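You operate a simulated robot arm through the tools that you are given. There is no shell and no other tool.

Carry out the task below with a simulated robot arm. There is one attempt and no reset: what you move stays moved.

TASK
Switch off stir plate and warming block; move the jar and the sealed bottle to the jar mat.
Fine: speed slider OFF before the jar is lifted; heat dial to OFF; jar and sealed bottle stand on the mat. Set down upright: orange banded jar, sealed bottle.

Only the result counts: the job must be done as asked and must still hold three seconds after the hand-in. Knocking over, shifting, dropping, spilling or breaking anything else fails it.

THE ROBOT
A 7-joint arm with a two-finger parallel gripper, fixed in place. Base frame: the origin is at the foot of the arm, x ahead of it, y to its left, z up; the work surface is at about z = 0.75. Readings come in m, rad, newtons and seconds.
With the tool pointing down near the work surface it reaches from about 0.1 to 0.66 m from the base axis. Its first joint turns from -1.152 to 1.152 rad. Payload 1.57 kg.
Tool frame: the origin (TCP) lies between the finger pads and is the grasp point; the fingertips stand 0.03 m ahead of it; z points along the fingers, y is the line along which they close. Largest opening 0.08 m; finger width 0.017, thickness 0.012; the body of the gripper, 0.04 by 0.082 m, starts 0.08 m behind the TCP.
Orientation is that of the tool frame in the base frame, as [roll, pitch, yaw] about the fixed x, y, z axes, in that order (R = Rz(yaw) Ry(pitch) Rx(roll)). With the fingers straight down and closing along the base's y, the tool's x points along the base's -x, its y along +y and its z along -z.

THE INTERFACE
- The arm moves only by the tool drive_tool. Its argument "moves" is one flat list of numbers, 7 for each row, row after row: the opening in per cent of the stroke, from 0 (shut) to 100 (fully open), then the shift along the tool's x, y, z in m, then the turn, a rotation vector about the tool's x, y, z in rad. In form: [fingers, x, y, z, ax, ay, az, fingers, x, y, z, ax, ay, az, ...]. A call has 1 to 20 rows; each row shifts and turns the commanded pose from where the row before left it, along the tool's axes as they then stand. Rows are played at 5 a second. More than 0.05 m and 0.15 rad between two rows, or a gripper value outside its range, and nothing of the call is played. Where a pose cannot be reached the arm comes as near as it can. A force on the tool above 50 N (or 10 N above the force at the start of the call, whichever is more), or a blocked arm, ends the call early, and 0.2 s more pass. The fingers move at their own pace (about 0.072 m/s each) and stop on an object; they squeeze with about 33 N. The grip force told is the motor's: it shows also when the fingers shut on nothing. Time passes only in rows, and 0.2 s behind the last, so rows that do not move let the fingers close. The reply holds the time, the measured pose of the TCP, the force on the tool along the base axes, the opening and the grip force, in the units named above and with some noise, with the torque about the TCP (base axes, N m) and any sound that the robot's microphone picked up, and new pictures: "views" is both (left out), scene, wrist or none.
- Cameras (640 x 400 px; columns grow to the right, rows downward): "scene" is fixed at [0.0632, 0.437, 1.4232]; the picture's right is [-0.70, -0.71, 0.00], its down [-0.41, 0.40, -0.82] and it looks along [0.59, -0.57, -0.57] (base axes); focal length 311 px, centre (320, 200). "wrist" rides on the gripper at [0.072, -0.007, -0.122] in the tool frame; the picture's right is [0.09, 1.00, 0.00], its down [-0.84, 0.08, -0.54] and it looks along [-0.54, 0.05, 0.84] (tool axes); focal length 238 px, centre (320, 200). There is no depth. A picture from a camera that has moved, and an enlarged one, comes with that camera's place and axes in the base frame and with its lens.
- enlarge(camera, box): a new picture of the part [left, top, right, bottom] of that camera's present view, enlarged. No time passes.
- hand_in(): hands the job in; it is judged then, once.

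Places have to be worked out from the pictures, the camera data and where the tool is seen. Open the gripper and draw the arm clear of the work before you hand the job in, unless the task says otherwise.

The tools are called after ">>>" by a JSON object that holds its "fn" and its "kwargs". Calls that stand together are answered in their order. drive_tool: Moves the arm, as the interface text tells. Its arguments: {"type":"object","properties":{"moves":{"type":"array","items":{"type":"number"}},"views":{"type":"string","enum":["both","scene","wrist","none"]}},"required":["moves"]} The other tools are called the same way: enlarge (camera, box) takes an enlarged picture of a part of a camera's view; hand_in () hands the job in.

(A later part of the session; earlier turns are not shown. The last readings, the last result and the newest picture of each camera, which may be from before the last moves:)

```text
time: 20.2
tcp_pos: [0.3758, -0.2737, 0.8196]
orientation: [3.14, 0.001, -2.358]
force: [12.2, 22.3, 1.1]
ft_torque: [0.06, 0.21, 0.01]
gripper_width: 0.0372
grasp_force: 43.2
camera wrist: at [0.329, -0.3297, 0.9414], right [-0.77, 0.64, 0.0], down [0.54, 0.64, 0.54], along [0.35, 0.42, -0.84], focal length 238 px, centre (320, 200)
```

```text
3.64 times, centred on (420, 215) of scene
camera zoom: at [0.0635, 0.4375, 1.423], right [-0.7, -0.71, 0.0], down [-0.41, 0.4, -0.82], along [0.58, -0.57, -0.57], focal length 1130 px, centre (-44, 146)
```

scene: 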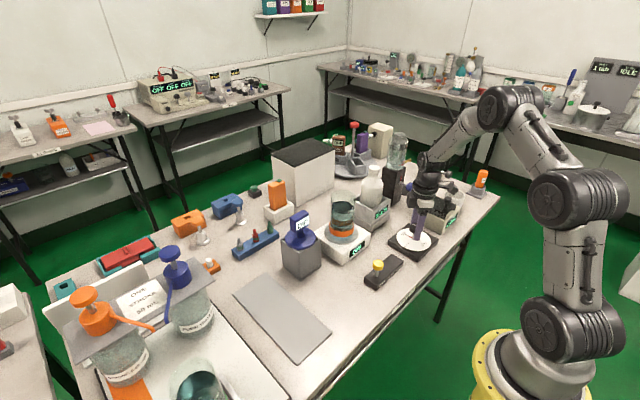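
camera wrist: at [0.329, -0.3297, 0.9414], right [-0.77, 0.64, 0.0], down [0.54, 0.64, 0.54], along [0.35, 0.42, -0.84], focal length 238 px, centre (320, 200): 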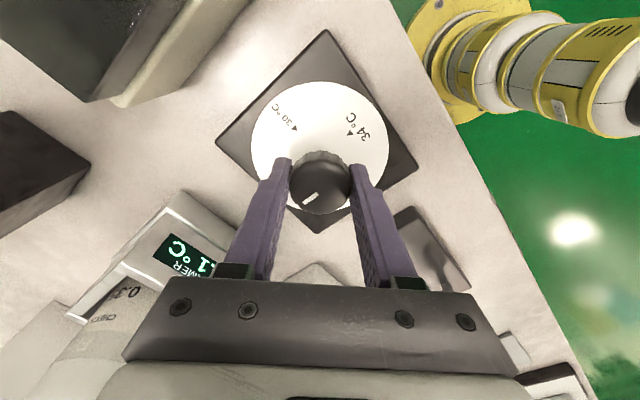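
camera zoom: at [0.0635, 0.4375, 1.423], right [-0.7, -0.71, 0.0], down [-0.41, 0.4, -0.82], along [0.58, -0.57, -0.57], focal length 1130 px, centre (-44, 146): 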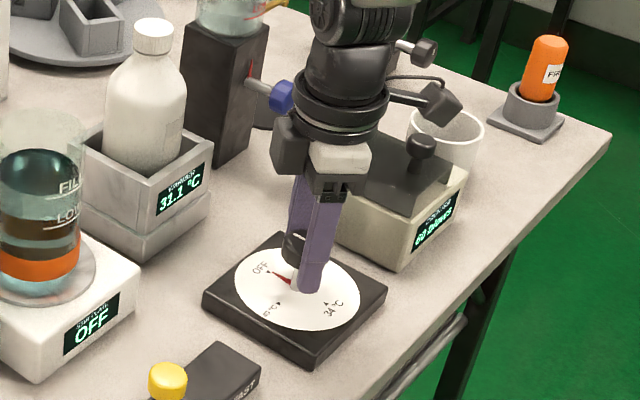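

The red pointer now points at OFF. I'll enlarge to confirm, then release.

>>> {"fn": "enlarge", "kwargs": {"camera": "scene", "box": [385, 215, 445, 265]}}

>>> {"fn": "drive_tool", "kwargs": {"moves": [100, 0, 0, 0, 0, 0, 0, 100, 0, 0, 0, 0, 0, 0, 100, 0, 0, -0.04, 0, 0, 0, 100, 0, 0, -0.04, 0, 0, 0, 100, 0, 0, -0.04, 0, 0, 0, 100, 0, 0, -0.03, 0, 0, 0.13, 100, 0, 0, 0, 0, 0, 0.13, 100, 0, 0, 0, 0, 0, 0.13, 100, 0, 0, 0, 0, 0, 0.13, 100, 0, 0, 0, 0, 0, 0.13, 100, 0, 0, 0, 0, 0, 0.13, 100, 0, 0, 0, 0, 0, 0], "views": "both"}}

```text
8.00 times, centred on (415, 240) of scene
camera zoom: at [0.0635, 0.4375, 1.423], right [-0.7, -0.71, 0.0], down [-0.41, 0.4, -0.82], along [0.58, -0.57, -0.57], focal length 2487 px, centre (-440, -120)
```

zoom: 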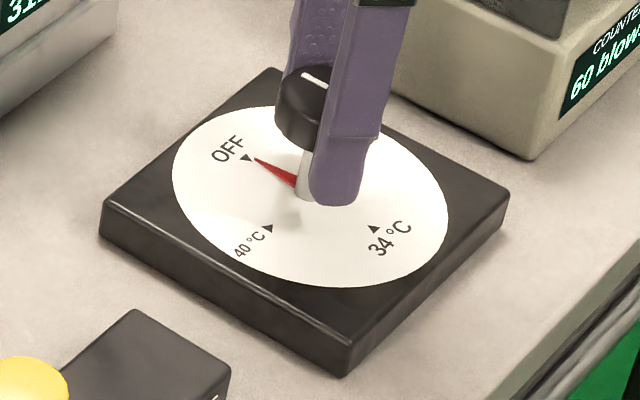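

```text
time: 22.8
tcp_pos: [0.3756, -0.2756, 0.9688]
orientation: [-3.141, 0.0, 3.14]
force: [0.0, -0.4, 0.7]
ft_torque: [0.01, -0.02, -0.01]
gripper_width: 0.08
grasp_force: 0.1
camera wrist: at [0.3031, -0.282, 1.0916], right [-0.09, 1.0, 0.0], down [0.84, 0.08, 0.54], along [0.54, 0.05, -0.84], focal length 238 px, centre (320, 200)
```

scene: 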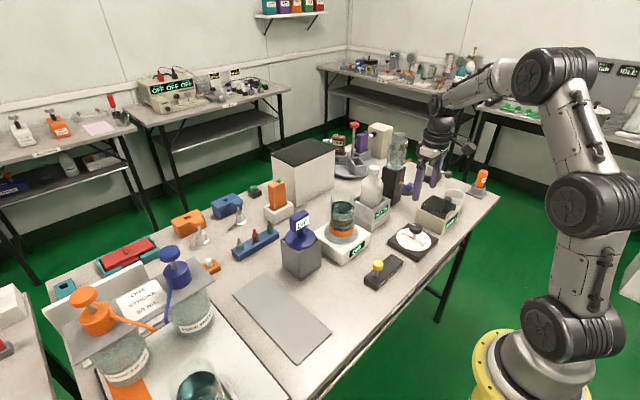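
wrist: 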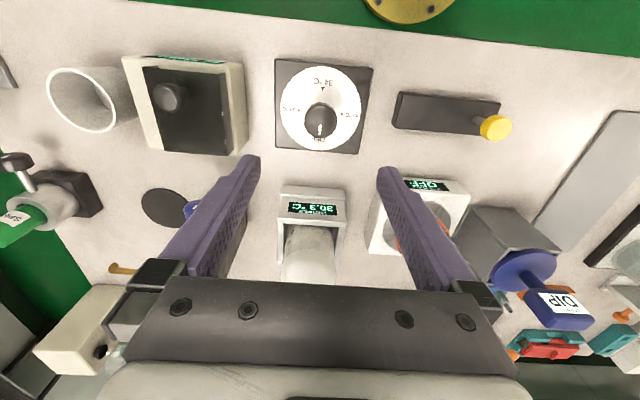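

The pointer sits on the OFF arrow and the warmer is cooling. Next I'll inspect the bottle from a pose short of it and above, at about (0.49, -0.275, 1.05).

>>> {"fn": "drive_tool", "kwargs": {"moves": [100, -0.01, 0, -0.04, 0, 0, 0, 100, -0.02, 0, -0.04, 0, 0, 0, 100, -0.043, 0, 0, 0, 0, 0, 100, -0.043, 0, 0, 0, 0, 0, 100, 0, 0, 0, 0, 0, 0], "views": "both"}}

>>> {"fn": "enlarge", "kwargs": {"camera": "wrist", "box": [200, 90, 440, 240]}}

>>> {"fn": "enlarge", "kwargs": {"camera": "scene", "box": [320, 120, 440, 230]}}

```text
time: 24.0
tcp_pos: [0.4918, -0.2756, 1.0504]
orientation: [3.141, 0.0, 3.14]
force: [0.1, 0.0, 0.4]
ft_torque: [-0.03, 0.01, 0.03]
gripper_width: 0.08
grasp_force: 0.1
camera wrist: at [0.4193, -0.2821, 1.1722], right [-0.09, 1.0, 0.0], down [0.84, 0.08, 0.54], along [0.54, 0.05, -0.84], focal length 238 px, centre (320, 200)
```

scene: 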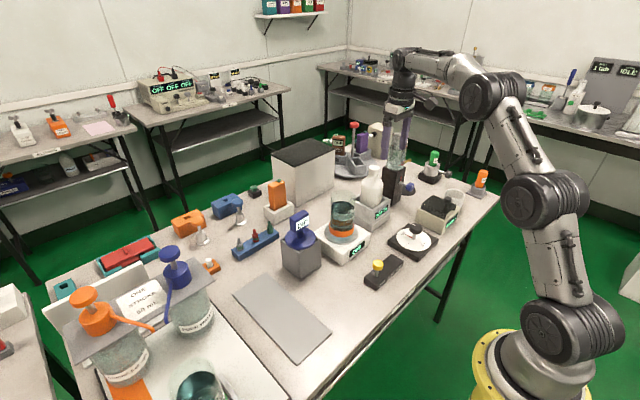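
wrist: 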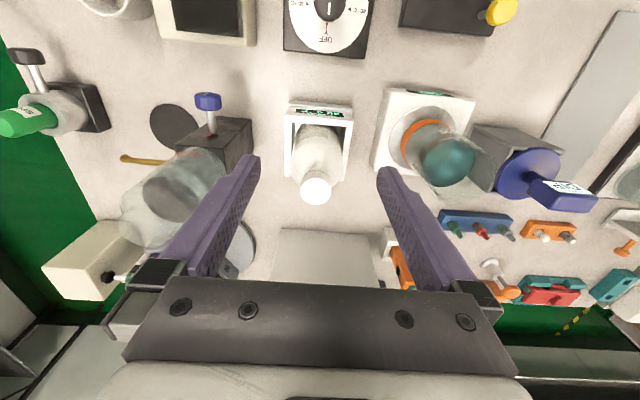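

```text
2.67 times, centred on (320, 165) of wrist
camera zoom: at [0.4193, -0.2821, 1.1722], right [-0.09, 1.0, 0.0], down [0.84, 0.08, 0.54], along [0.54, 0.05, -0.84], focal length 636 px, centre (320, 293)
```

zoom: 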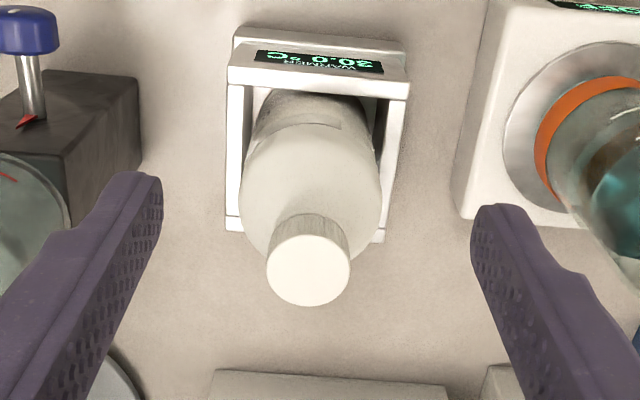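

```text
3.64 times, centred on (380, 175) of scene
camera zoom: at [0.0632, 0.437, 1.4232], right [-0.7, -0.71, 0.0], down [-0.41, 0.4, -0.82], along [0.59, -0.57, -0.57], focal length 1130 px, centre (102, 291)
```

zoom: 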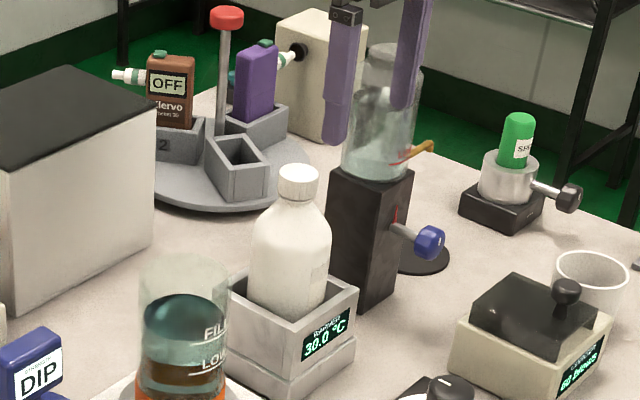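

The bottle cap top is at about (0.550, -0.275, 0.954), and both cameras agree. The cap is about 33 mm wide and the shoulder starts about 3 cm below the cap top. I'll centre above it and lower part way to check the alignment.

>>> {"fn": "drive_tool", "kwargs": {"moves": [100, -0.029, 0.0, 0, 0, 0, 0, 100, -0.029, 0, 0, 0, 0, 0, 100, 0, 0, 0.025, 0, 0, 0, 100, 0, 0, 0.02, 0, 0, 0, 100, 0, 0, 0, 0, 0, 0], "views": "both"}}

>>> {"fn": "enlarge", "kwargs": {"camera": "wrist", "box": [200, 90, 440, 240]}}

>>> {"fn": "enlarge", "kwargs": {"camera": "scene", "box": [320, 120, 440, 230]}}

```text
time: 25.2
tcp_pos: [0.5495, -0.2755, 1.0056]
orientation: [3.141, -0.001, -3.141]
force: [0.3, -0.5, 0.0]
ft_torque: [-0.01, 0.01, -0.03]
gripper_width: 0.08
grasp_force: 0.0
camera wrist: at [0.477, -0.2824, 1.1269], right [-0.09, 1.0, 0.0], down [0.84, 0.08, 0.54], along [0.54, 0.05, -0.84], focal length 238 px, centre (320, 200)
```

scene: 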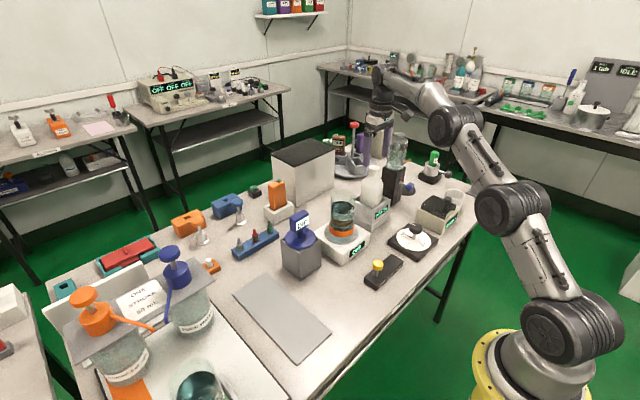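
wrist: 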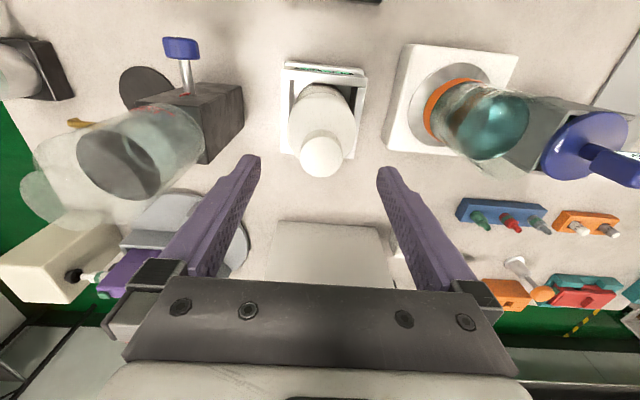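

```text
2.67 times, centred on (320, 165) of wrist
camera zoom: at [0.477, -0.2824, 1.1269], right [-0.09, 1.0, 0.0], down [0.84, 0.08, 0.54], along [0.54, 0.05, -0.84], focal length 636 px, centre (320, 293)
```

zoom: 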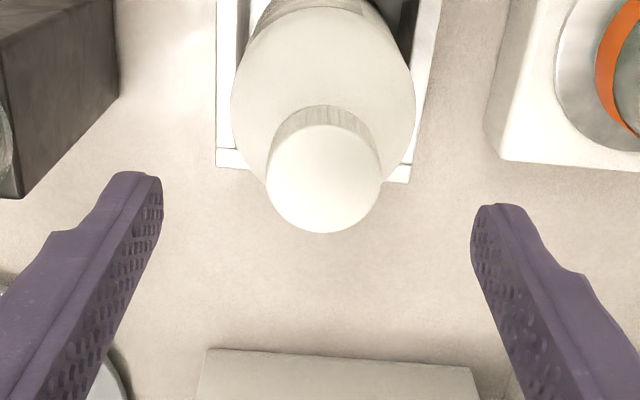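

```text
3.64 times, centred on (380, 175) of scene
camera zoom: at [0.0632, 0.437, 1.4232], right [-0.7, -0.71, 0.0], down [-0.41, 0.4, -0.82], along [0.59, -0.57, -0.57], focal length 1130 px, centre (102, 291)
```

zoom: 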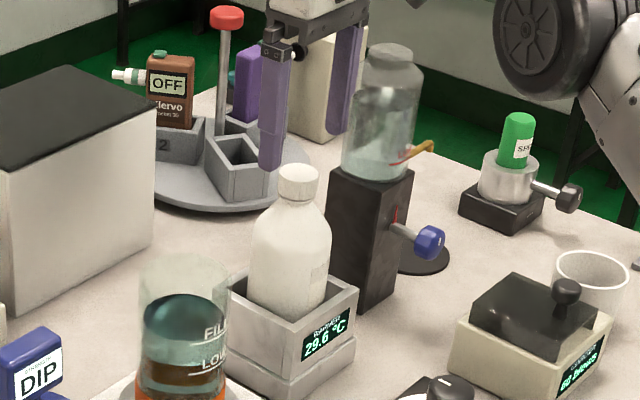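

The cap is centred under the TCP within about a millimetre. I'll lower 5 cm so the tips sit around the cap, just above the shoulder, and close.

>>> {"fn": "drive_tool", "kwargs": {"moves": [100, 0, 0, 0.025, 0, 0, 0, 100, 0, 0, 0.024, 0, 0, 0, 100, 0, 0, 0, 0, 0, 0, 0, 0, 0, 0, 0, 0, 0, 0, 0, 0, 0, 0, 0, 0, 0, 0, 0, 0, 0, 0, 0, 0, 0, 0, 0, 0, 0, 0], "views": "both"}}

>>> {"fn": "enlarge", "kwargs": {"camera": "wrist", "box": [200, 90, 440, 240]}}

>>> {"fn": "enlarge", "kwargs": {"camera": "scene", "box": [320, 120, 440, 230]}}

```text
time: 26.8
tcp_pos: [0.5483, -0.2755, 0.9575]
orientation: [3.141, 0.0, 3.141]
force: [-0.9, 1.7, 1.5]
ft_torque: [0.14, 0.03, -0.01]
gripper_width: 0.0332
grasp_force: 32.7
camera wrist: at [0.4767, -0.2825, 1.0783], right [-0.09, 1.0, 0.0], down [0.84, 0.08, 0.54], along [0.54, 0.05, -0.84], focal length 238 px, centre (320, 200)
```

scene: 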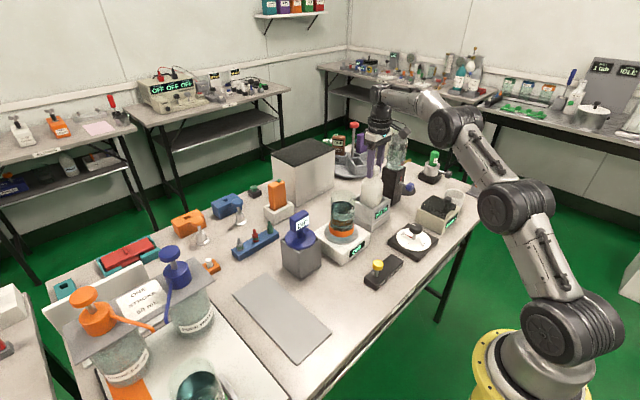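
wrist: 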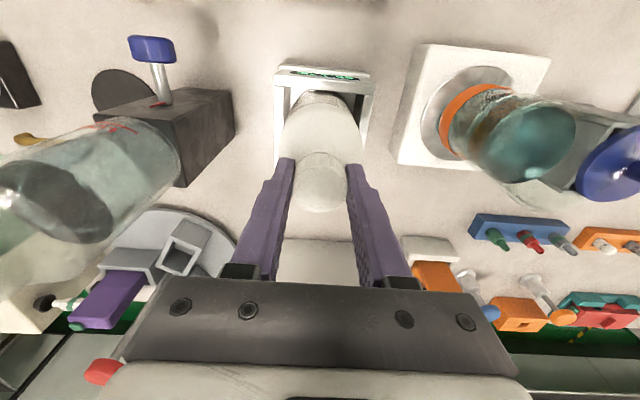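

```text
2.67 times, centred on (320, 165) of wrist
camera zoom: at [0.4767, -0.2825, 1.0783], right [-0.09, 1.0, 0.0], down [0.84, 0.08, 0.54], along [0.54, 0.05, -0.84], focal length 636 px, centre (320, 293)
```

zoom: 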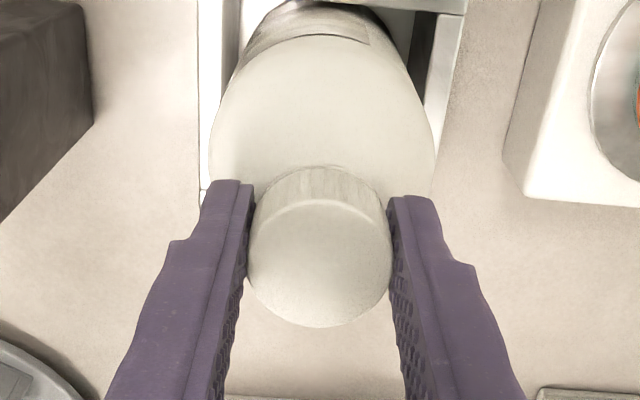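

```text
3.64 times, centred on (380, 175) of scene
camera zoom: at [0.0632, 0.4371, 1.4232], right [-0.7, -0.71, 0.0], down [-0.41, 0.4, -0.82], along [0.59, -0.57, -0.57], focal length 1130 px, centre (102, 291)
```

zoom: 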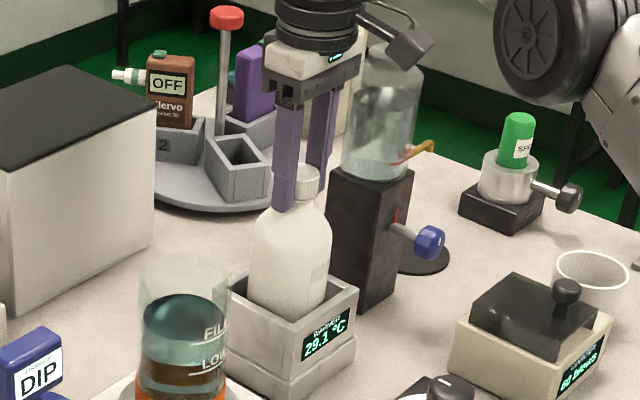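

The cap is gripped at 33 mm with low side loads. I'll lift straight up slowly and check the weight and that the block stays put.

>>> {"fn": "drive_tool", "kwargs": {"moves": [0, 0, 0, -0.008, 0, 0, 0, 0, 0, 0, -0.015, 0, 0, 0, 0, 0, 0, -0.02, 0, 0, 0, 0, 0, 0, -0.02, 0, 0, 0, 0, 0, 0, -0.02, 0, 0, 0, 0, 0, 0, 0, 0, 0, 0], "views": "both"}}

>>> {"fn": "enlarge", "kwargs": {"camera": "scene", "box": [320, 120, 440, 230]}}

```text
time: 28.2
tcp_pos: [0.5492, -0.2752, 1.0373]
orientation: [3.141, 0.0, -3.141]
force: [0.0, 0.5, -4.2]
ft_torque: [-0.01, 0.01, 0.0]
gripper_width: 0.0329
grasp_force: 32.4
camera wrist: at [0.4771, -0.2822, 1.1606], right [-0.09, 1.0, 0.0], down [0.84, 0.08, 0.54], along [0.54, 0.05, -0.84], focal length 238 px, centre (320, 200)
```

scene: 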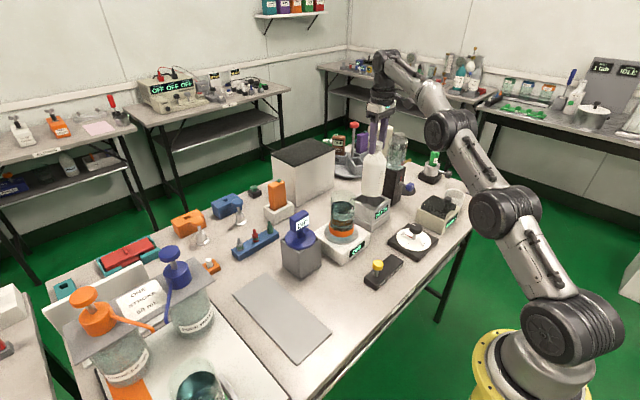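
wrist: 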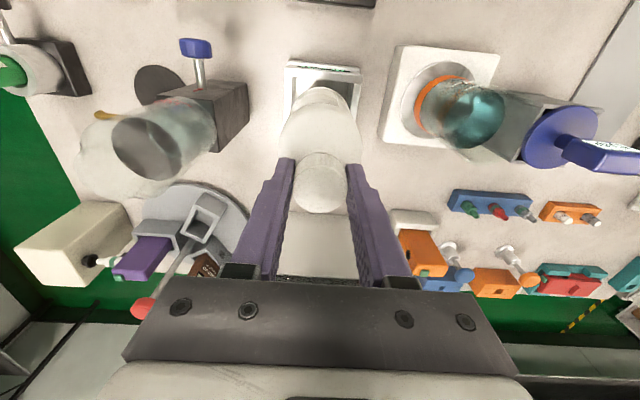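

```text
3.64 times, centred on (380, 175) of scene
camera zoom: at [0.0633, 0.437, 1.4232], right [-0.7, -0.71, 0.0], down [-0.41, 0.4, -0.82], along [0.58, -0.57, -0.57], focal length 1130 px, centre (102, 291)
```

zoom: 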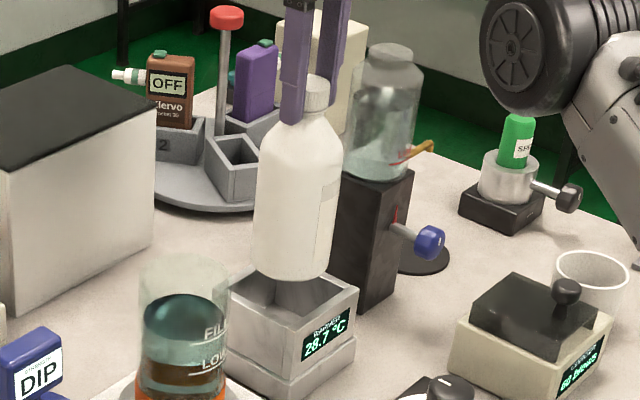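

The bottle is up, weighs about 4 N and hangs upright, and the block has not moved. The bottle bottom is about 0.172 m below the TCP. I'll lift 5 cm more and pull back to x of about 0.42 so it travels in front of the jar and the DIP holder.

>>> {"fn": "drive_tool", "kwargs": {"moves": [0, 0, 0, -0.02, 0, 0, 0, 0, 0, 0, -0.02, 0, 0, 0, 0, 0, 0, -0.015, 0, 0, 0, 0, 0.015, 0, 0, 0, 0, 0, 0, 0.025, 0, 0, 0, 0, 0, 0, 0.025, 0, 0, 0, 0, 0, 0, 0.025, 0, 0, 0, 0, 0, 0, 0.025, 0, 0, 0, 0, 0, 0, 0.014, 0, 0, 0, 0, 0, 0, 0, 0, 0, 0, 0, 0], "views": "both"}}

```text
time: 30.4
tcp_pos: [0.4029, -0.2681, 1.086]
orientation: [-3.141, -0.001, -3.141]
force: [0.8, 0.2, -4.5]
ft_torque: [0.01, -0.01, -0.02]
gripper_width: 0.033
grasp_force: 33.2
out of reach, approached as far as the arm can: row 1, 2, 3
camera wrist: at [0.3315, -0.2739, 1.2074], right [-0.09, 1.0, 0.0], down [0.84, 0.08, 0.54], along [0.54, 0.05, -0.84], focal length 238 px, centre (320, 200)
```

scene: 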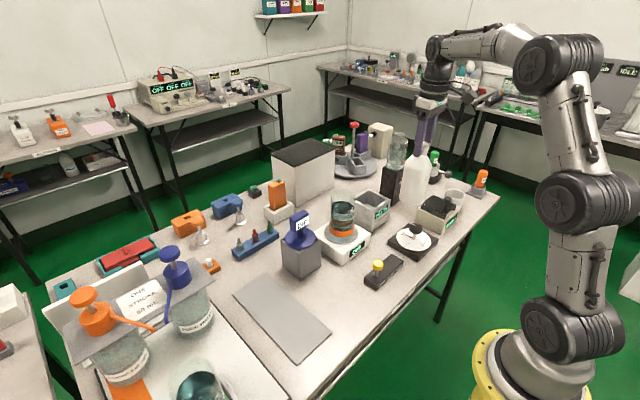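
wrist: 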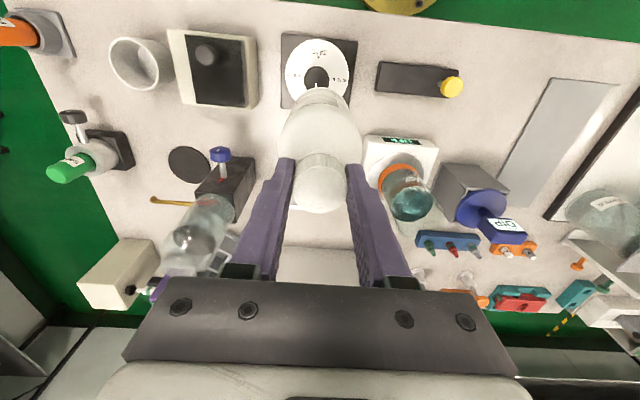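

The reach limit pulled the path in slightly, but the bottle is clear and upright at (0.403, -0.268). I'll carry it along +y to y of about 0.177 in front of the jar and DIP holder.

>>> {"fn": "drive_tool", "kwargs": {"moves": [0, 0, 0.015, 0, 0, 0, 0, 0, 0, 0.03, 0, 0, 0, 0, 0, 0, 0.03, 0, 0, 0, 0, 0, 0, 0.03, 0, 0, 0, 0, 0, 0, 0.03, 0, 0, 0, 0, 0, 0, 0.03, 0, 0, 0, 0, 0, 0, 0.03, 0, 0, 0, 0, 0, 0, 0.03, 0, 0, 0, 0, 0, 0, 0.03, 0, 0, 0, 0, 0, 0, 0.03, 0, 0, 0, 0, 0, 0, 0.03, 0, 0, 0, 0, 0, 0, 0.03, 0, 0, 0, 0, 0, 0, 0.03, 0, 0, 0, 0, 0, 0, 0.03, 0, 0, 0, 0, 0, 0, 0.025, 0, 0, 0, 0, 0, 0, 0.015, 0, 0, 0, 0, 0, 0, 0, 0, 0, 0, 0], "views": "both"}}

```text
time: 34.0
tcp_pos: [0.4032, 0.1778, 1.0855]
orientation: [3.14, -0.001, -3.14]
force: [0.2, -0.2, -4.8]
ft_torque: [-0.01, 0.02, 0.02]
gripper_width: 0.033
grasp_force: 33.3
camera wrist: at [0.3314, 0.1712, 1.207], right [-0.09, 1.0, 0.0], down [0.84, 0.08, 0.54], along [0.54, 0.05, -0.84], focal length 238 px, centre (320, 200)
```

scene: 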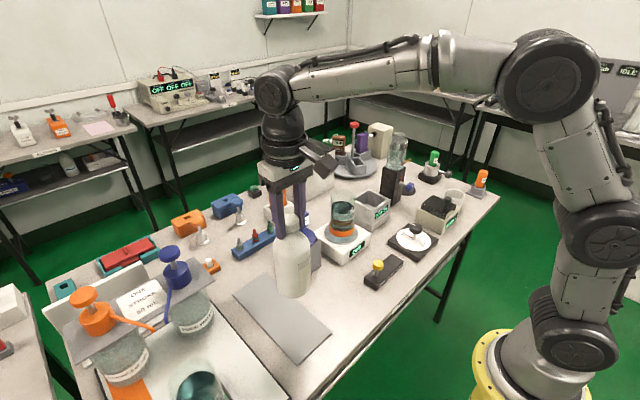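
wrist: 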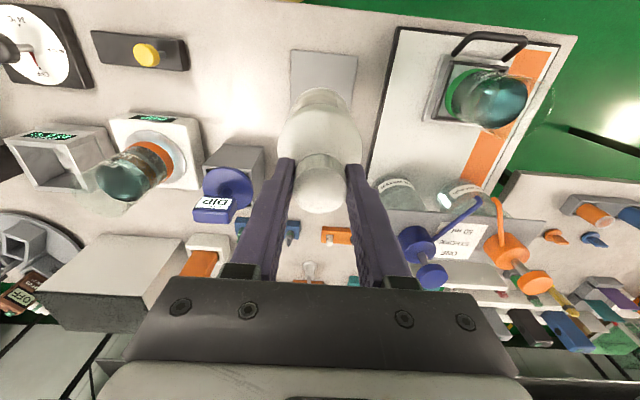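

The bottle hangs over the near half of the mat, which spans x 0.34–0.60, y 0.126–0.232. I'll go forward to x of about 0.54, still high, then view it.

>>> {"fn": "drive_tool", "kwargs": {"moves": [0, -0.02, 0, 0.008, 0, 0, 0, 0, -0.0275, 0, 0.008, 0, 0, 0, 0, -0.0275, 0, 0.008, 0, 0, 0, 0, -0.0275, 0, 0.008, 0, 0, 0, 0, -0.02, 0, 0.008, 0, 0, 0, 0, -0.0145, 0, 0.0, 0, 0, 0, 0, 0, 0, 0.02, 0, 0, 0, 0, 0, 0, 0.02, 0, 0, 0, 0, 0, 0, 0.02, 0, 0, 0, 0, 0, 0, 0.01, 0, 0, 0, 0, 0, 0, 0, 0, 0, 0], "views": "both"}}

>>> {"fn": "enlarge", "kwargs": {"camera": "scene", "box": [200, 180, 360, 380]}}

```text
time: 36.4
tcp_pos: [0.5413, 0.1786, 0.9744]
orientation: [3.141, 0.002, -3.141]
force: [-0.2, 0.6, -4.4]
ft_torque: [0.0, 0.01, 0.02]
gripper_width: 0.0331
grasp_force: 32.6
camera wrist: at [0.4687, 0.1717, 1.0972], right [-0.09, 1.0, 0.0], down [0.84, 0.08, 0.54], along [0.54, 0.05, -0.84], focal length 238 px, centre (320, 200)
```

scene: 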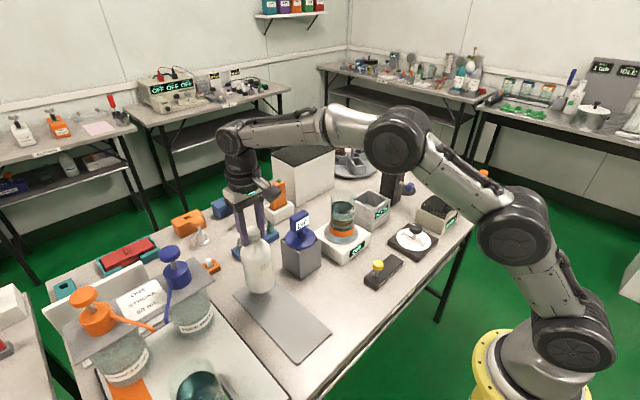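
wrist: 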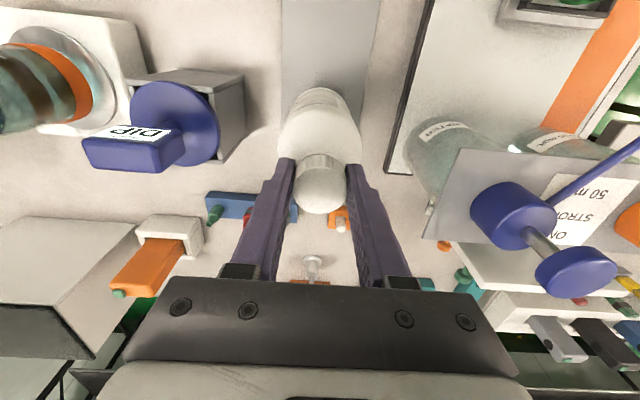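

```text
2.00 times, centred on (280, 280) of scene
camera zoom: at [0.0633, 0.437, 1.4232], right [-0.7, -0.71, 0.0], down [-0.41, 0.4, -0.82], along [0.58, -0.57, -0.57], focal length 622 px, centre (400, 40)
```

zoom: 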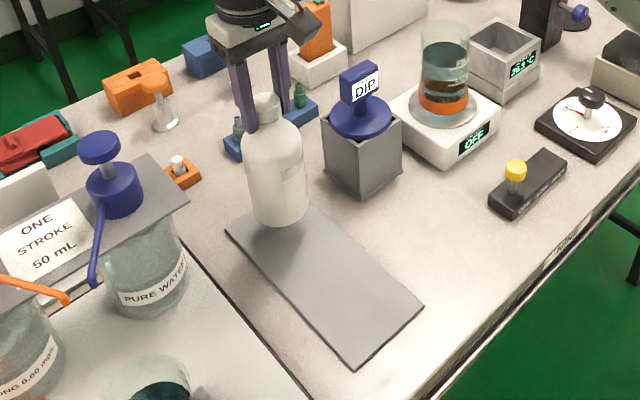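

The bottle is upright over the far half of the mat with about 5 cm to go by my estimate. I'll lower 3.8 cm slowly and check the force.

>>> {"fn": "drive_tool", "kwargs": {"moves": [0, 0, 0, 0.012, 0, 0, 0, 0, 0, 0, 0.012, 0, 0, 0, 0, 0, 0, 0.008, 0, 0, 0, 0, 0, 0, 0.006, 0, 0, 0, 0, 0, 0, 0, 0, 0, 0], "views": "scene"}}

>>> {"fn": "enlarge", "kwargs": {"camera": "scene", "box": [220, 220, 320, 320]}}

```text
time: 37.6
tcp_pos: [0.5408, 0.1778, 0.9384]
orientation: [3.14, 0.0, 3.14]
force: [0.0, 0.9, -4.5]
ft_torque: [-0.02, 0.04, 0.03]
gripper_width: 0.0329
grasp_force: 32.9
```

scene: 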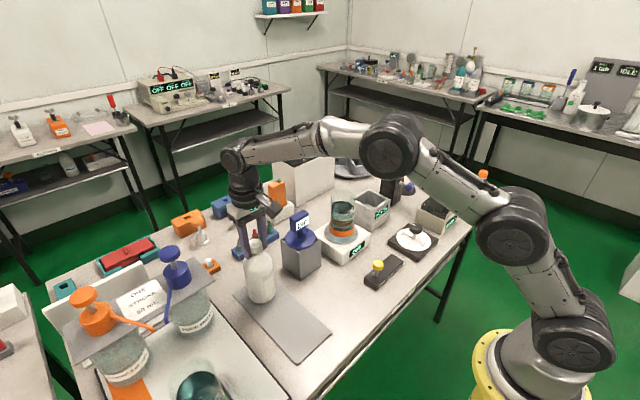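

```text
4.00 times, centred on (270, 270) of scene
camera zoom: at [0.0633, 0.437, 1.4232], right [-0.7, -0.71, 0.0], down [-0.41, 0.4, -0.82], along [0.58, -0.57, -0.57], focal length 1243 px, centre (520, -80)
```

zoom: 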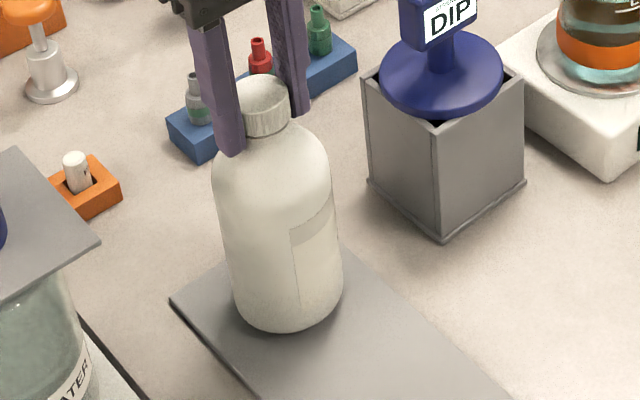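

There is no contact yet (still -4.5 N) and the bottle hovers just above the mat. I'll continue in 2–3 mm steps.

>>> {"fn": "drive_tool", "kwargs": {"moves": [0, 0, 0, 0.003, 0, 0, 0, 0, 0, 0, 0.003, 0, 0, 0, 0, 0, 0, 0.002, 0, 0, 0, 0, 0, 0, 0, 0, 0, 0], "views": "none"}}

```text
time: 38.6
tcp_pos: [0.5409, 0.1766, 0.9326]
orientation: [3.14, 0.003, -3.141]
force: [-7.2, -2.4, 14.2]
ft_torque: [-0.15, 0.85, -0.05]
gripper_width: 0.033
grasp_force: 32.6
```

The bottle has touched the mat (force went from -4.5 to +14 N). I'll ease up 1.5 mm and look.

>>> {"fn": "drive_tool", "kwargs": {"moves": [0, 0, 0, -0.0015, 0, 0, 0, 0, 0, 0, 0, 0, 0, 0], "views": "both"}}

>>> {"fn": "enlarge", "kwargs": {"camera": "scene", "box": [220, 220, 320, 320]}}

```text
time: 39.2
tcp_pos: [0.5408, 0.1766, 0.9322]
orientation: [3.141, 0.002, -3.141]
force: [-5.5, -0.5, 11.6]
ft_torque: [-0.02, 0.48, 0.01]
gripper_width: 0.0331
grasp_force: 33.5
camera wrist: at [0.4685, 0.1713, 1.0538], right [-0.09, 1.0, 0.0], down [0.84, 0.08, 0.54], along [0.54, 0.05, -0.84], focal length 238 px, centre (320, 200)
```

scene: 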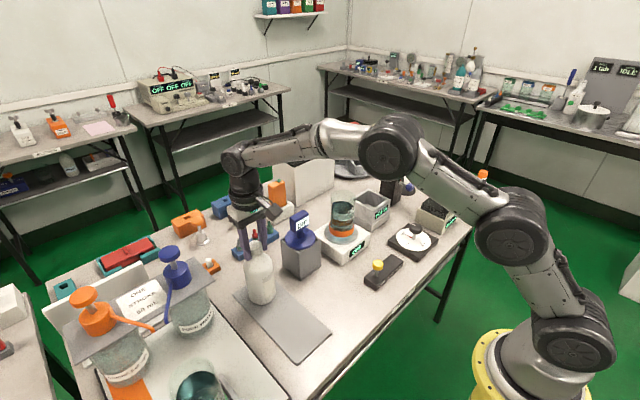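
wrist: 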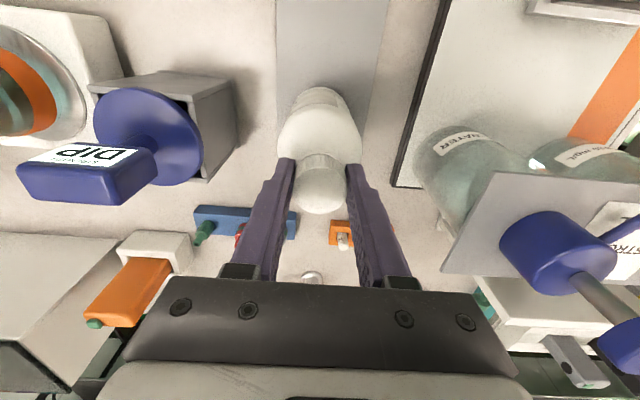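

```text
4.00 times, centred on (270, 270) of scene
camera zoom: at [0.0628, 0.4369, 1.4233], right [-0.7, -0.71, 0.0], down [-0.41, 0.4, -0.82], along [0.59, -0.57, -0.57], focal length 1243 px, centre (520, -80)
```

zoom: 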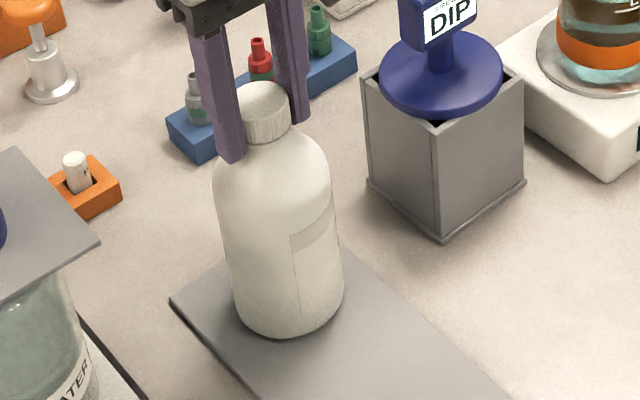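

It is standing on the mat with about 16 N of downward press remaining. I'll ease up another 3 mm in small steps before opening.

>>> {"fn": "drive_tool", "kwargs": {"moves": [0, 0, 0, -0.0015, 0, 0, 0, 0, 0, 0, -0.001, 0, 0, 0, 0, 0, 0, 0, 0, 0, 0], "views": "none"}}

```text
time: 40.0
tcp_pos: [0.5408, 0.1775, 0.933]
orientation: [-3.139, -0.003, -3.142]
force: [2.0, 0.8, -2.9]
ft_torque: [0.03, -0.03, 0.0]
gripper_width: 0.0331
grasp_force: 33.8
```

The load is nearly neutral now (-2.9 N, against -4.5 N hanging), so the bottle is just touching the mat. I'll open the fingers and rise straight up.

>>> {"fn": "drive_tool", "kwargs": {"moves": [55, 0, 0, 0, 0, 0, 0, 75, 0, 0, 0, 0, 0, 0, 100, 0, 0, 0, 0, 0, 0, 100, 0, 0, 0, 0, 0, 0, 100, 0, 0, -0.02, 0, 0, 0, 100, 0, 0, -0.03, 0, 0, 0, 100, 0, 0, -0.03, 0, 0, 0, 100, 0, 0, 0, 0, 0, 0], "views": "both"}}

>>> {"fn": "enlarge", "kwargs": {"camera": "scene", "box": [220, 200, 340, 340]}}

```text
time: 41.8
tcp_pos: [0.5398, 0.177, 1.0146]
orientation: [3.14, 0.001, -3.142]
force: [0.4, 0.7, -0.1]
ft_torque: [-0.01, 0.0, -0.03]
gripper_width: 0.0802
grasp_force: 0.1
camera wrist: at [0.4684, 0.1705, 1.1361], right [-0.09, 1.0, 0.0], down [0.84, 0.08, 0.54], along [0.54, 0.05, -0.84], focal length 238 px, centre (320, 200)
```

scene: 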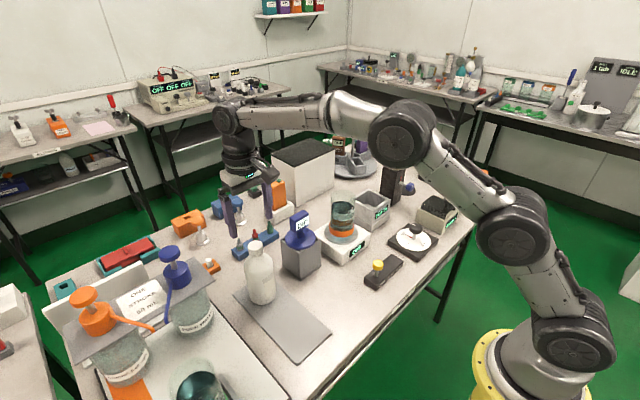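
wrist: 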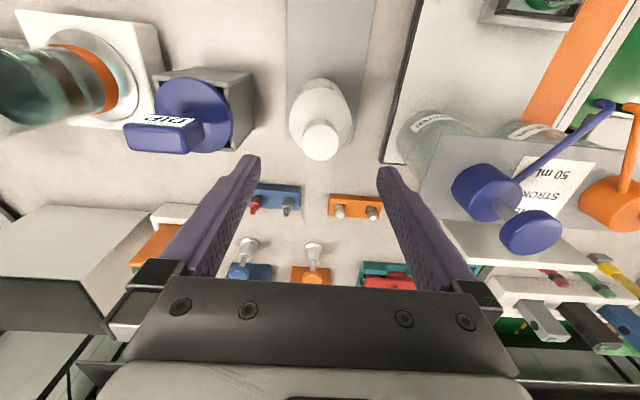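

```text
2.86 times, centred on (280, 270) of scene
camera zoom: at [0.0632, 0.437, 1.4232], right [-0.7, -0.71, 0.0], down [-0.41, 0.4, -0.82], along [0.59, -0.57, -0.57], focal length 888 px, centre (434, 0)
```

zoom: 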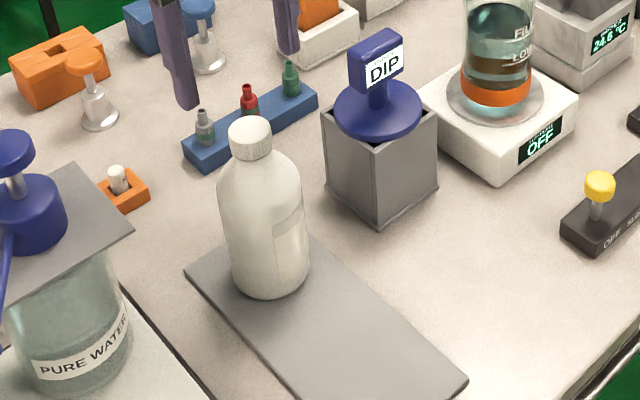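

The bottle stands upright on the mat with margin on all sides. Now the jar: I'll rise, pull back to x of about 0.45, and go over to inspect it from above at y of about -0.107.

>>> {"fn": "drive_tool", "kwargs": {"moves": [100, 0.03, 0, -0.02, 0, 0, 0, 100, 0.03, 0, -0.02, 0, 0, 0, 100, 0.03, 0, 0, 0, 0, 0, 100, 0, -0.04, 0, 0, 0, 0, 100, 0, -0.04, 0, 0, 0, 0, 100, 0, -0.04, 0, 0, 0, 0, 100, 0, -0.04, 0, 0, 0, 0, 100, 0, -0.04, 0, 0, 0, 0, 100, 0, -0.04, 0, 0, 0, 0, 100, 0, -0.044, 0, 0, 0, 0, 100, 0, 0, 0, 0, 0, 0], "views": "both"}}

>>> {"fn": "enlarge", "kwargs": {"camera": "wrist", "box": [220, 80, 420, 240]}}

>>> {"fn": "enlarge", "kwargs": {"camera": "scene", "box": [290, 180, 390, 280]}}

```text
time: 44.2
tcp_pos: [0.4503, -0.1077, 1.054]
orientation: [3.141, 0.0, -3.141]
force: [-0.2, 0.3, -0.1]
ft_torque: [0.0, 0.01, -0.02]
gripper_width: 0.08
grasp_force: 0.0
camera wrist: at [0.3782, -0.1139, 1.1754], right [-0.09, 1.0, 0.0], down [0.84, 0.08, 0.54], along [0.54, 0.05, -0.84], focal length 238 px, centre (320, 200)
```

scene: 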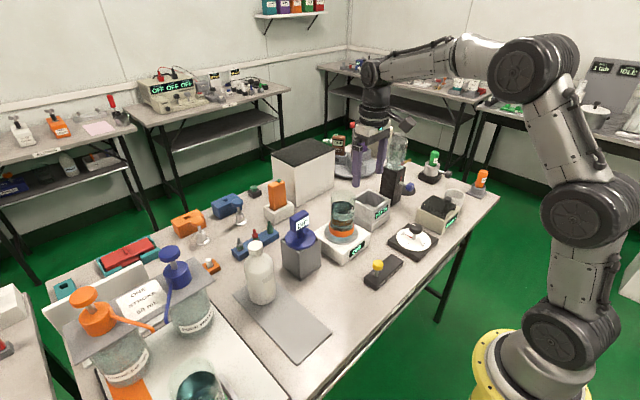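
wrist: 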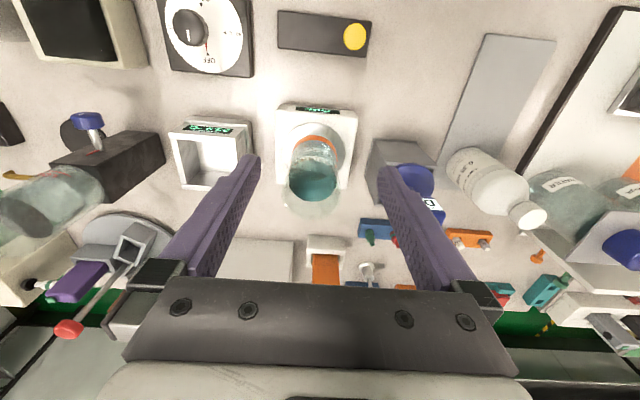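

```text
2.50 times, centred on (320, 160) of wrist
camera zoom: at [0.3782, -0.1139, 1.1754], right [-0.09, 1.0, 0.0], down [0.84, 0.08, 0.54], along [0.54, 0.05, -0.84], focal length 596 px, centre (320, 300)
```

zoom: 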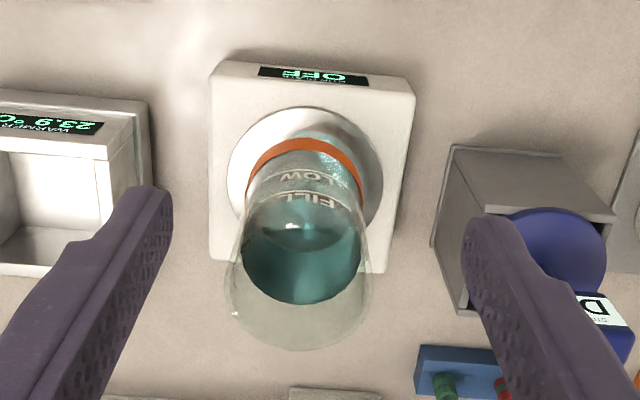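

```text
4.00 times, centred on (340, 230) of scene
camera zoom: at [0.0632, 0.437, 1.4232], right [-0.7, -0.71, 0.0], down [-0.41, 0.4, -0.82], along [0.58, -0.57, -0.57], focal length 1243 px, centre (240, 80)
```

zoom: 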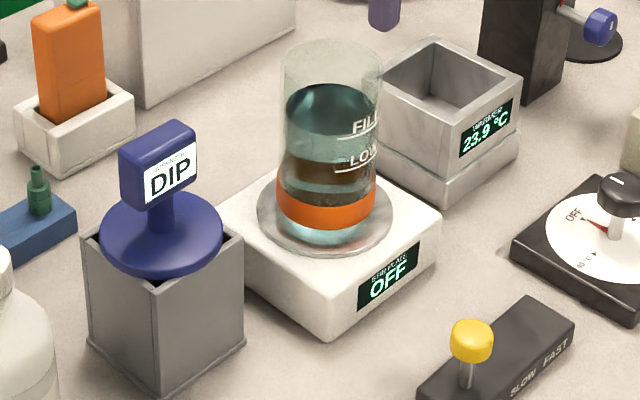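

The stir plate shows OFF and the warmer is cooling (23.9 °C). I place the jar axis at about (0.529, -0.110), rim z about 0.94, diameter about 70–72 mm. I'll move directly above it with the tips clear of the rim and check the centring.

>>> {"fn": "drive_tool", "kwargs": {"moves": [100, -0.0395, -0.0023, 0, 0, 0, 0, 100, -0.0395, 0, 0, 0, 0, 0, 100, 0, 0, 0.025, 0, 0, 0, 100, 0, 0, 0.025, 0, 0, 0, 100, 0, 0, 0, 0, 0, 0], "views": "both"}}

>>> {"fn": "enlarge", "kwargs": {"camera": "wrist", "box": [220, 80, 420, 240]}}

>>> {"fn": "enlarge", "kwargs": {"camera": "scene", "box": [290, 160, 390, 260]}}

```text
time: 45.4
tcp_pos: [0.5289, -0.1089, 1.0043]
orientation: [3.141, 0.0, -3.141]
force: [0.7, -0.1, 0.5]
ft_torque: [-0.01, 0.0, 0.01]
gripper_width: 0.08
grasp_force: 0.1
camera wrist: at [0.4569, -0.1145, 1.1257], right [-0.09, 1.0, 0.0], down [0.84, 0.08, 0.54], along [0.54, 0.05, -0.84], focal length 238 px, centre (320, 200)
```

scene: 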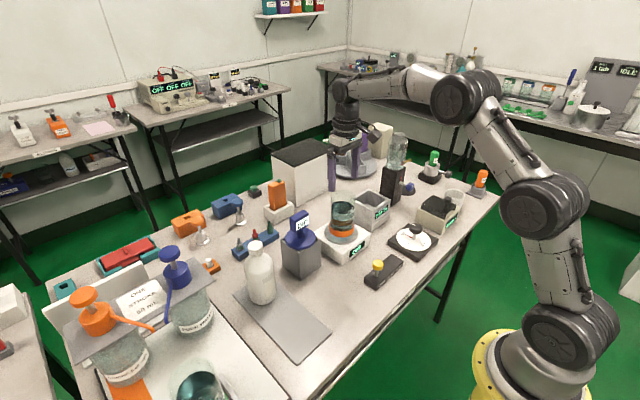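
wrist: 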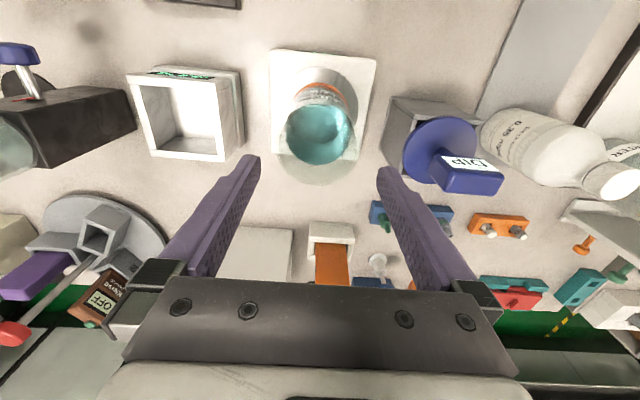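

```text
2.50 times, centred on (320, 160) of wrist
camera zoom: at [0.4569, -0.1145, 1.1257], right [-0.09, 1.0, 0.0], down [0.84, 0.08, 0.54], along [0.54, 0.05, -0.84], focal length 596 px, centre (320, 300)
```

zoom: 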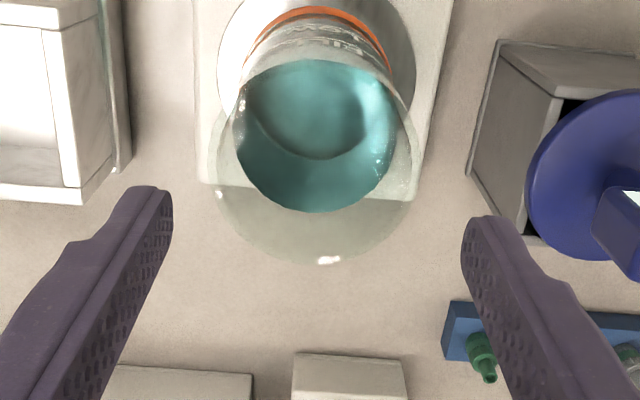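

```text
4.00 times, centred on (340, 210) of scene
camera zoom: at [0.0632, 0.437, 1.4232], right [-0.7, -0.71, 0.0], down [-0.41, 0.4, -0.82], along [0.59, -0.57, -0.57], focal length 1243 px, centre (240, 160)
```

zoom: 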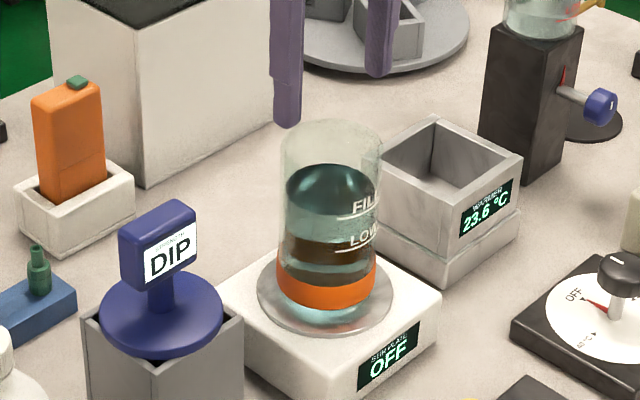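

The jar rim looks centred about 2–3 mm towards -y of the TCP. I'll enlarge more to measure the rim edges before going down with the narrow clearance.

>>> {"fn": "enlarge", "kwargs": {"camera": "wrist", "box": [270, 90, 370, 190]}}

>>> {"fn": "enlarge", "kwargs": {"camera": "wrist", "box": [220, 130, 420, 230]}}

```text
4.00 times, centred on (320, 140) of wrist
camera zoom: at [0.4569, -0.1145, 1.1257], right [-0.09, 1.0, 0.0], down [0.84, 0.08, 0.54], along [0.54, 0.05, -0.84], focal length 953 px, centre (320, 440)
```

zoom: 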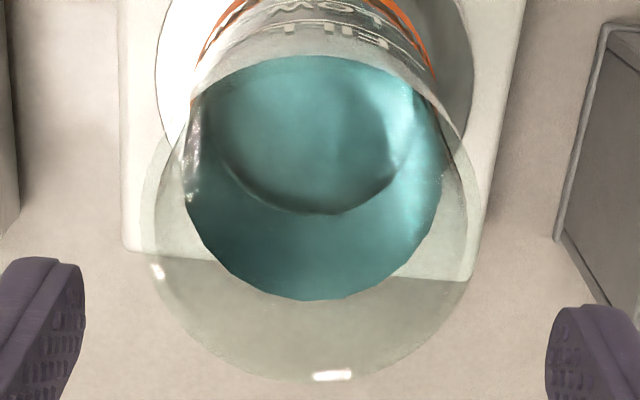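

```text
3.20 times, centred on (320, 180) of wrist
camera zoom: at [0.4569, -0.1145, 1.1257], right [-0.09, 1.0, 0.0], down [0.84, 0.08, 0.54], along [0.54, 0.05, -0.84], focal length 763 px, centre (320, 264)
```

zoom: 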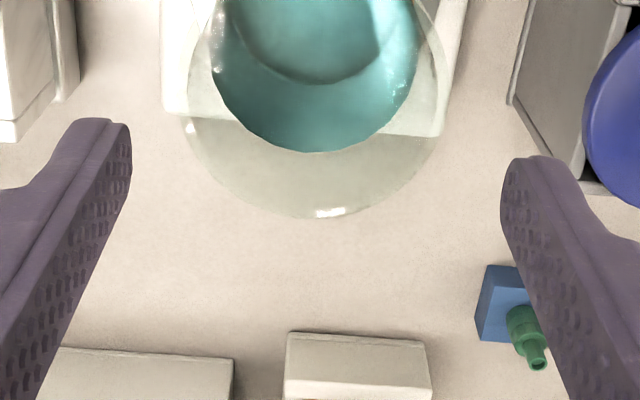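

The rim centre is about 3 mm to -y and about 2 mm to -x of the tool axis. I'll shift by that and lower until the tips are just above the rim, then re-check.

>>> {"fn": "drive_tool", "kwargs": {"moves": [100, 0.0025, -0.003, 0, 0, 0, 0, 100, 0, 0, 0.015, 0, 0, 0, 100, 0, 0, 0.01, 0, 0, 0, 100, 0, 0, 0, 0, 0, 0], "views": "both"}}

>>> {"fn": "enlarge", "kwargs": {"camera": "wrist", "box": [240, 90, 400, 190]}}

>>> {"fn": "enlarge", "kwargs": {"camera": "scene", "box": [290, 160, 390, 260]}}

```text
time: 46.4
tcp_pos: [0.5267, -0.1104, 0.9793]
orientation: [3.141, 0.001, -3.141]
force: [-0.3, 0.1, -0.3]
ft_torque: [-0.01, -0.01, 0.0]
gripper_width: 0.08
grasp_force: 0.1
camera wrist: at [0.4548, -0.1182, 1.1007], right [-0.09, 1.0, 0.0], down [0.84, 0.08, 0.54], along [0.54, 0.05, -0.84], focal length 238 px, centre (320, 200)
```

scene: 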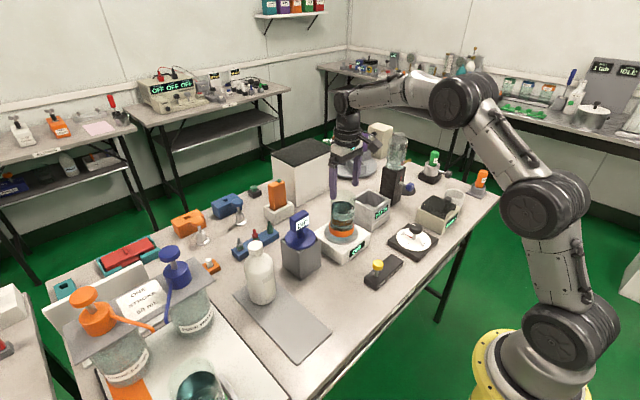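
wrist: 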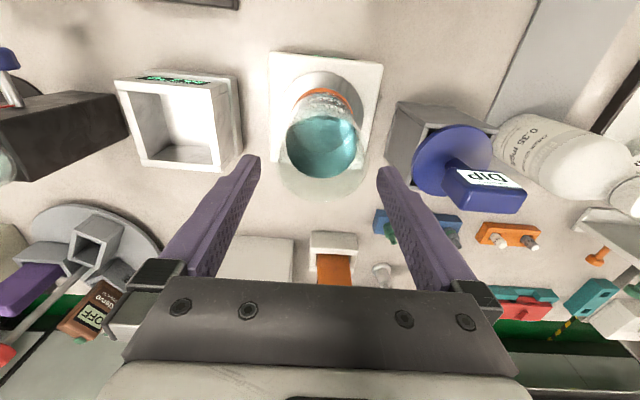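

```text
4.00 times, centred on (320, 140) of wrist
camera zoom: at [0.4548, -0.1182, 1.1007], right [-0.09, 1.0, 0.0], down [0.84, 0.08, 0.54], along [0.54, 0.05, -0.84], focal length 953 px, centre (320, 440)
```

zoom: 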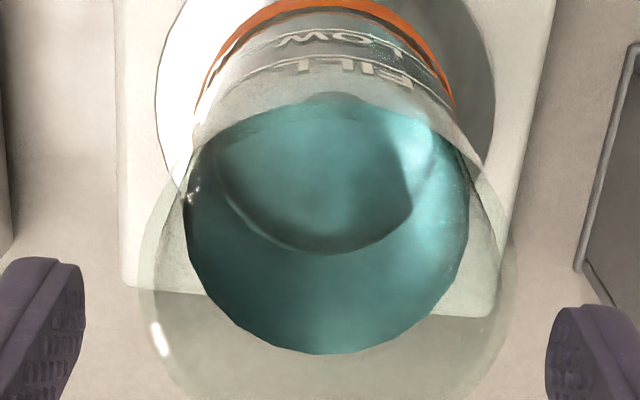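

```text
4.00 times, centred on (340, 210) of scene
camera zoom: at [0.0632, 0.437, 1.4232], right [-0.7, -0.71, 0.0], down [-0.41, 0.4, -0.82], along [0.59, -0.57, -0.57], focal length 1243 px, centre (240, 160)
```

zoom: 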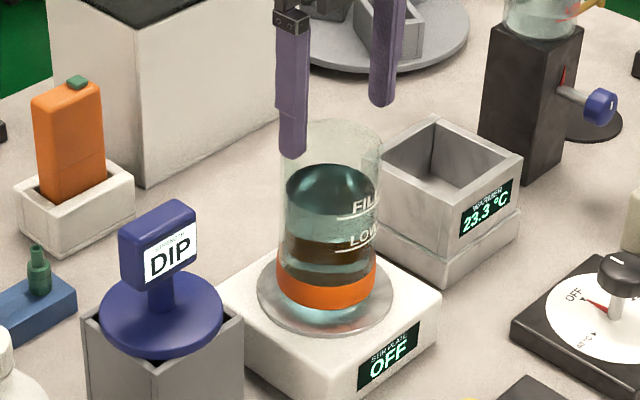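

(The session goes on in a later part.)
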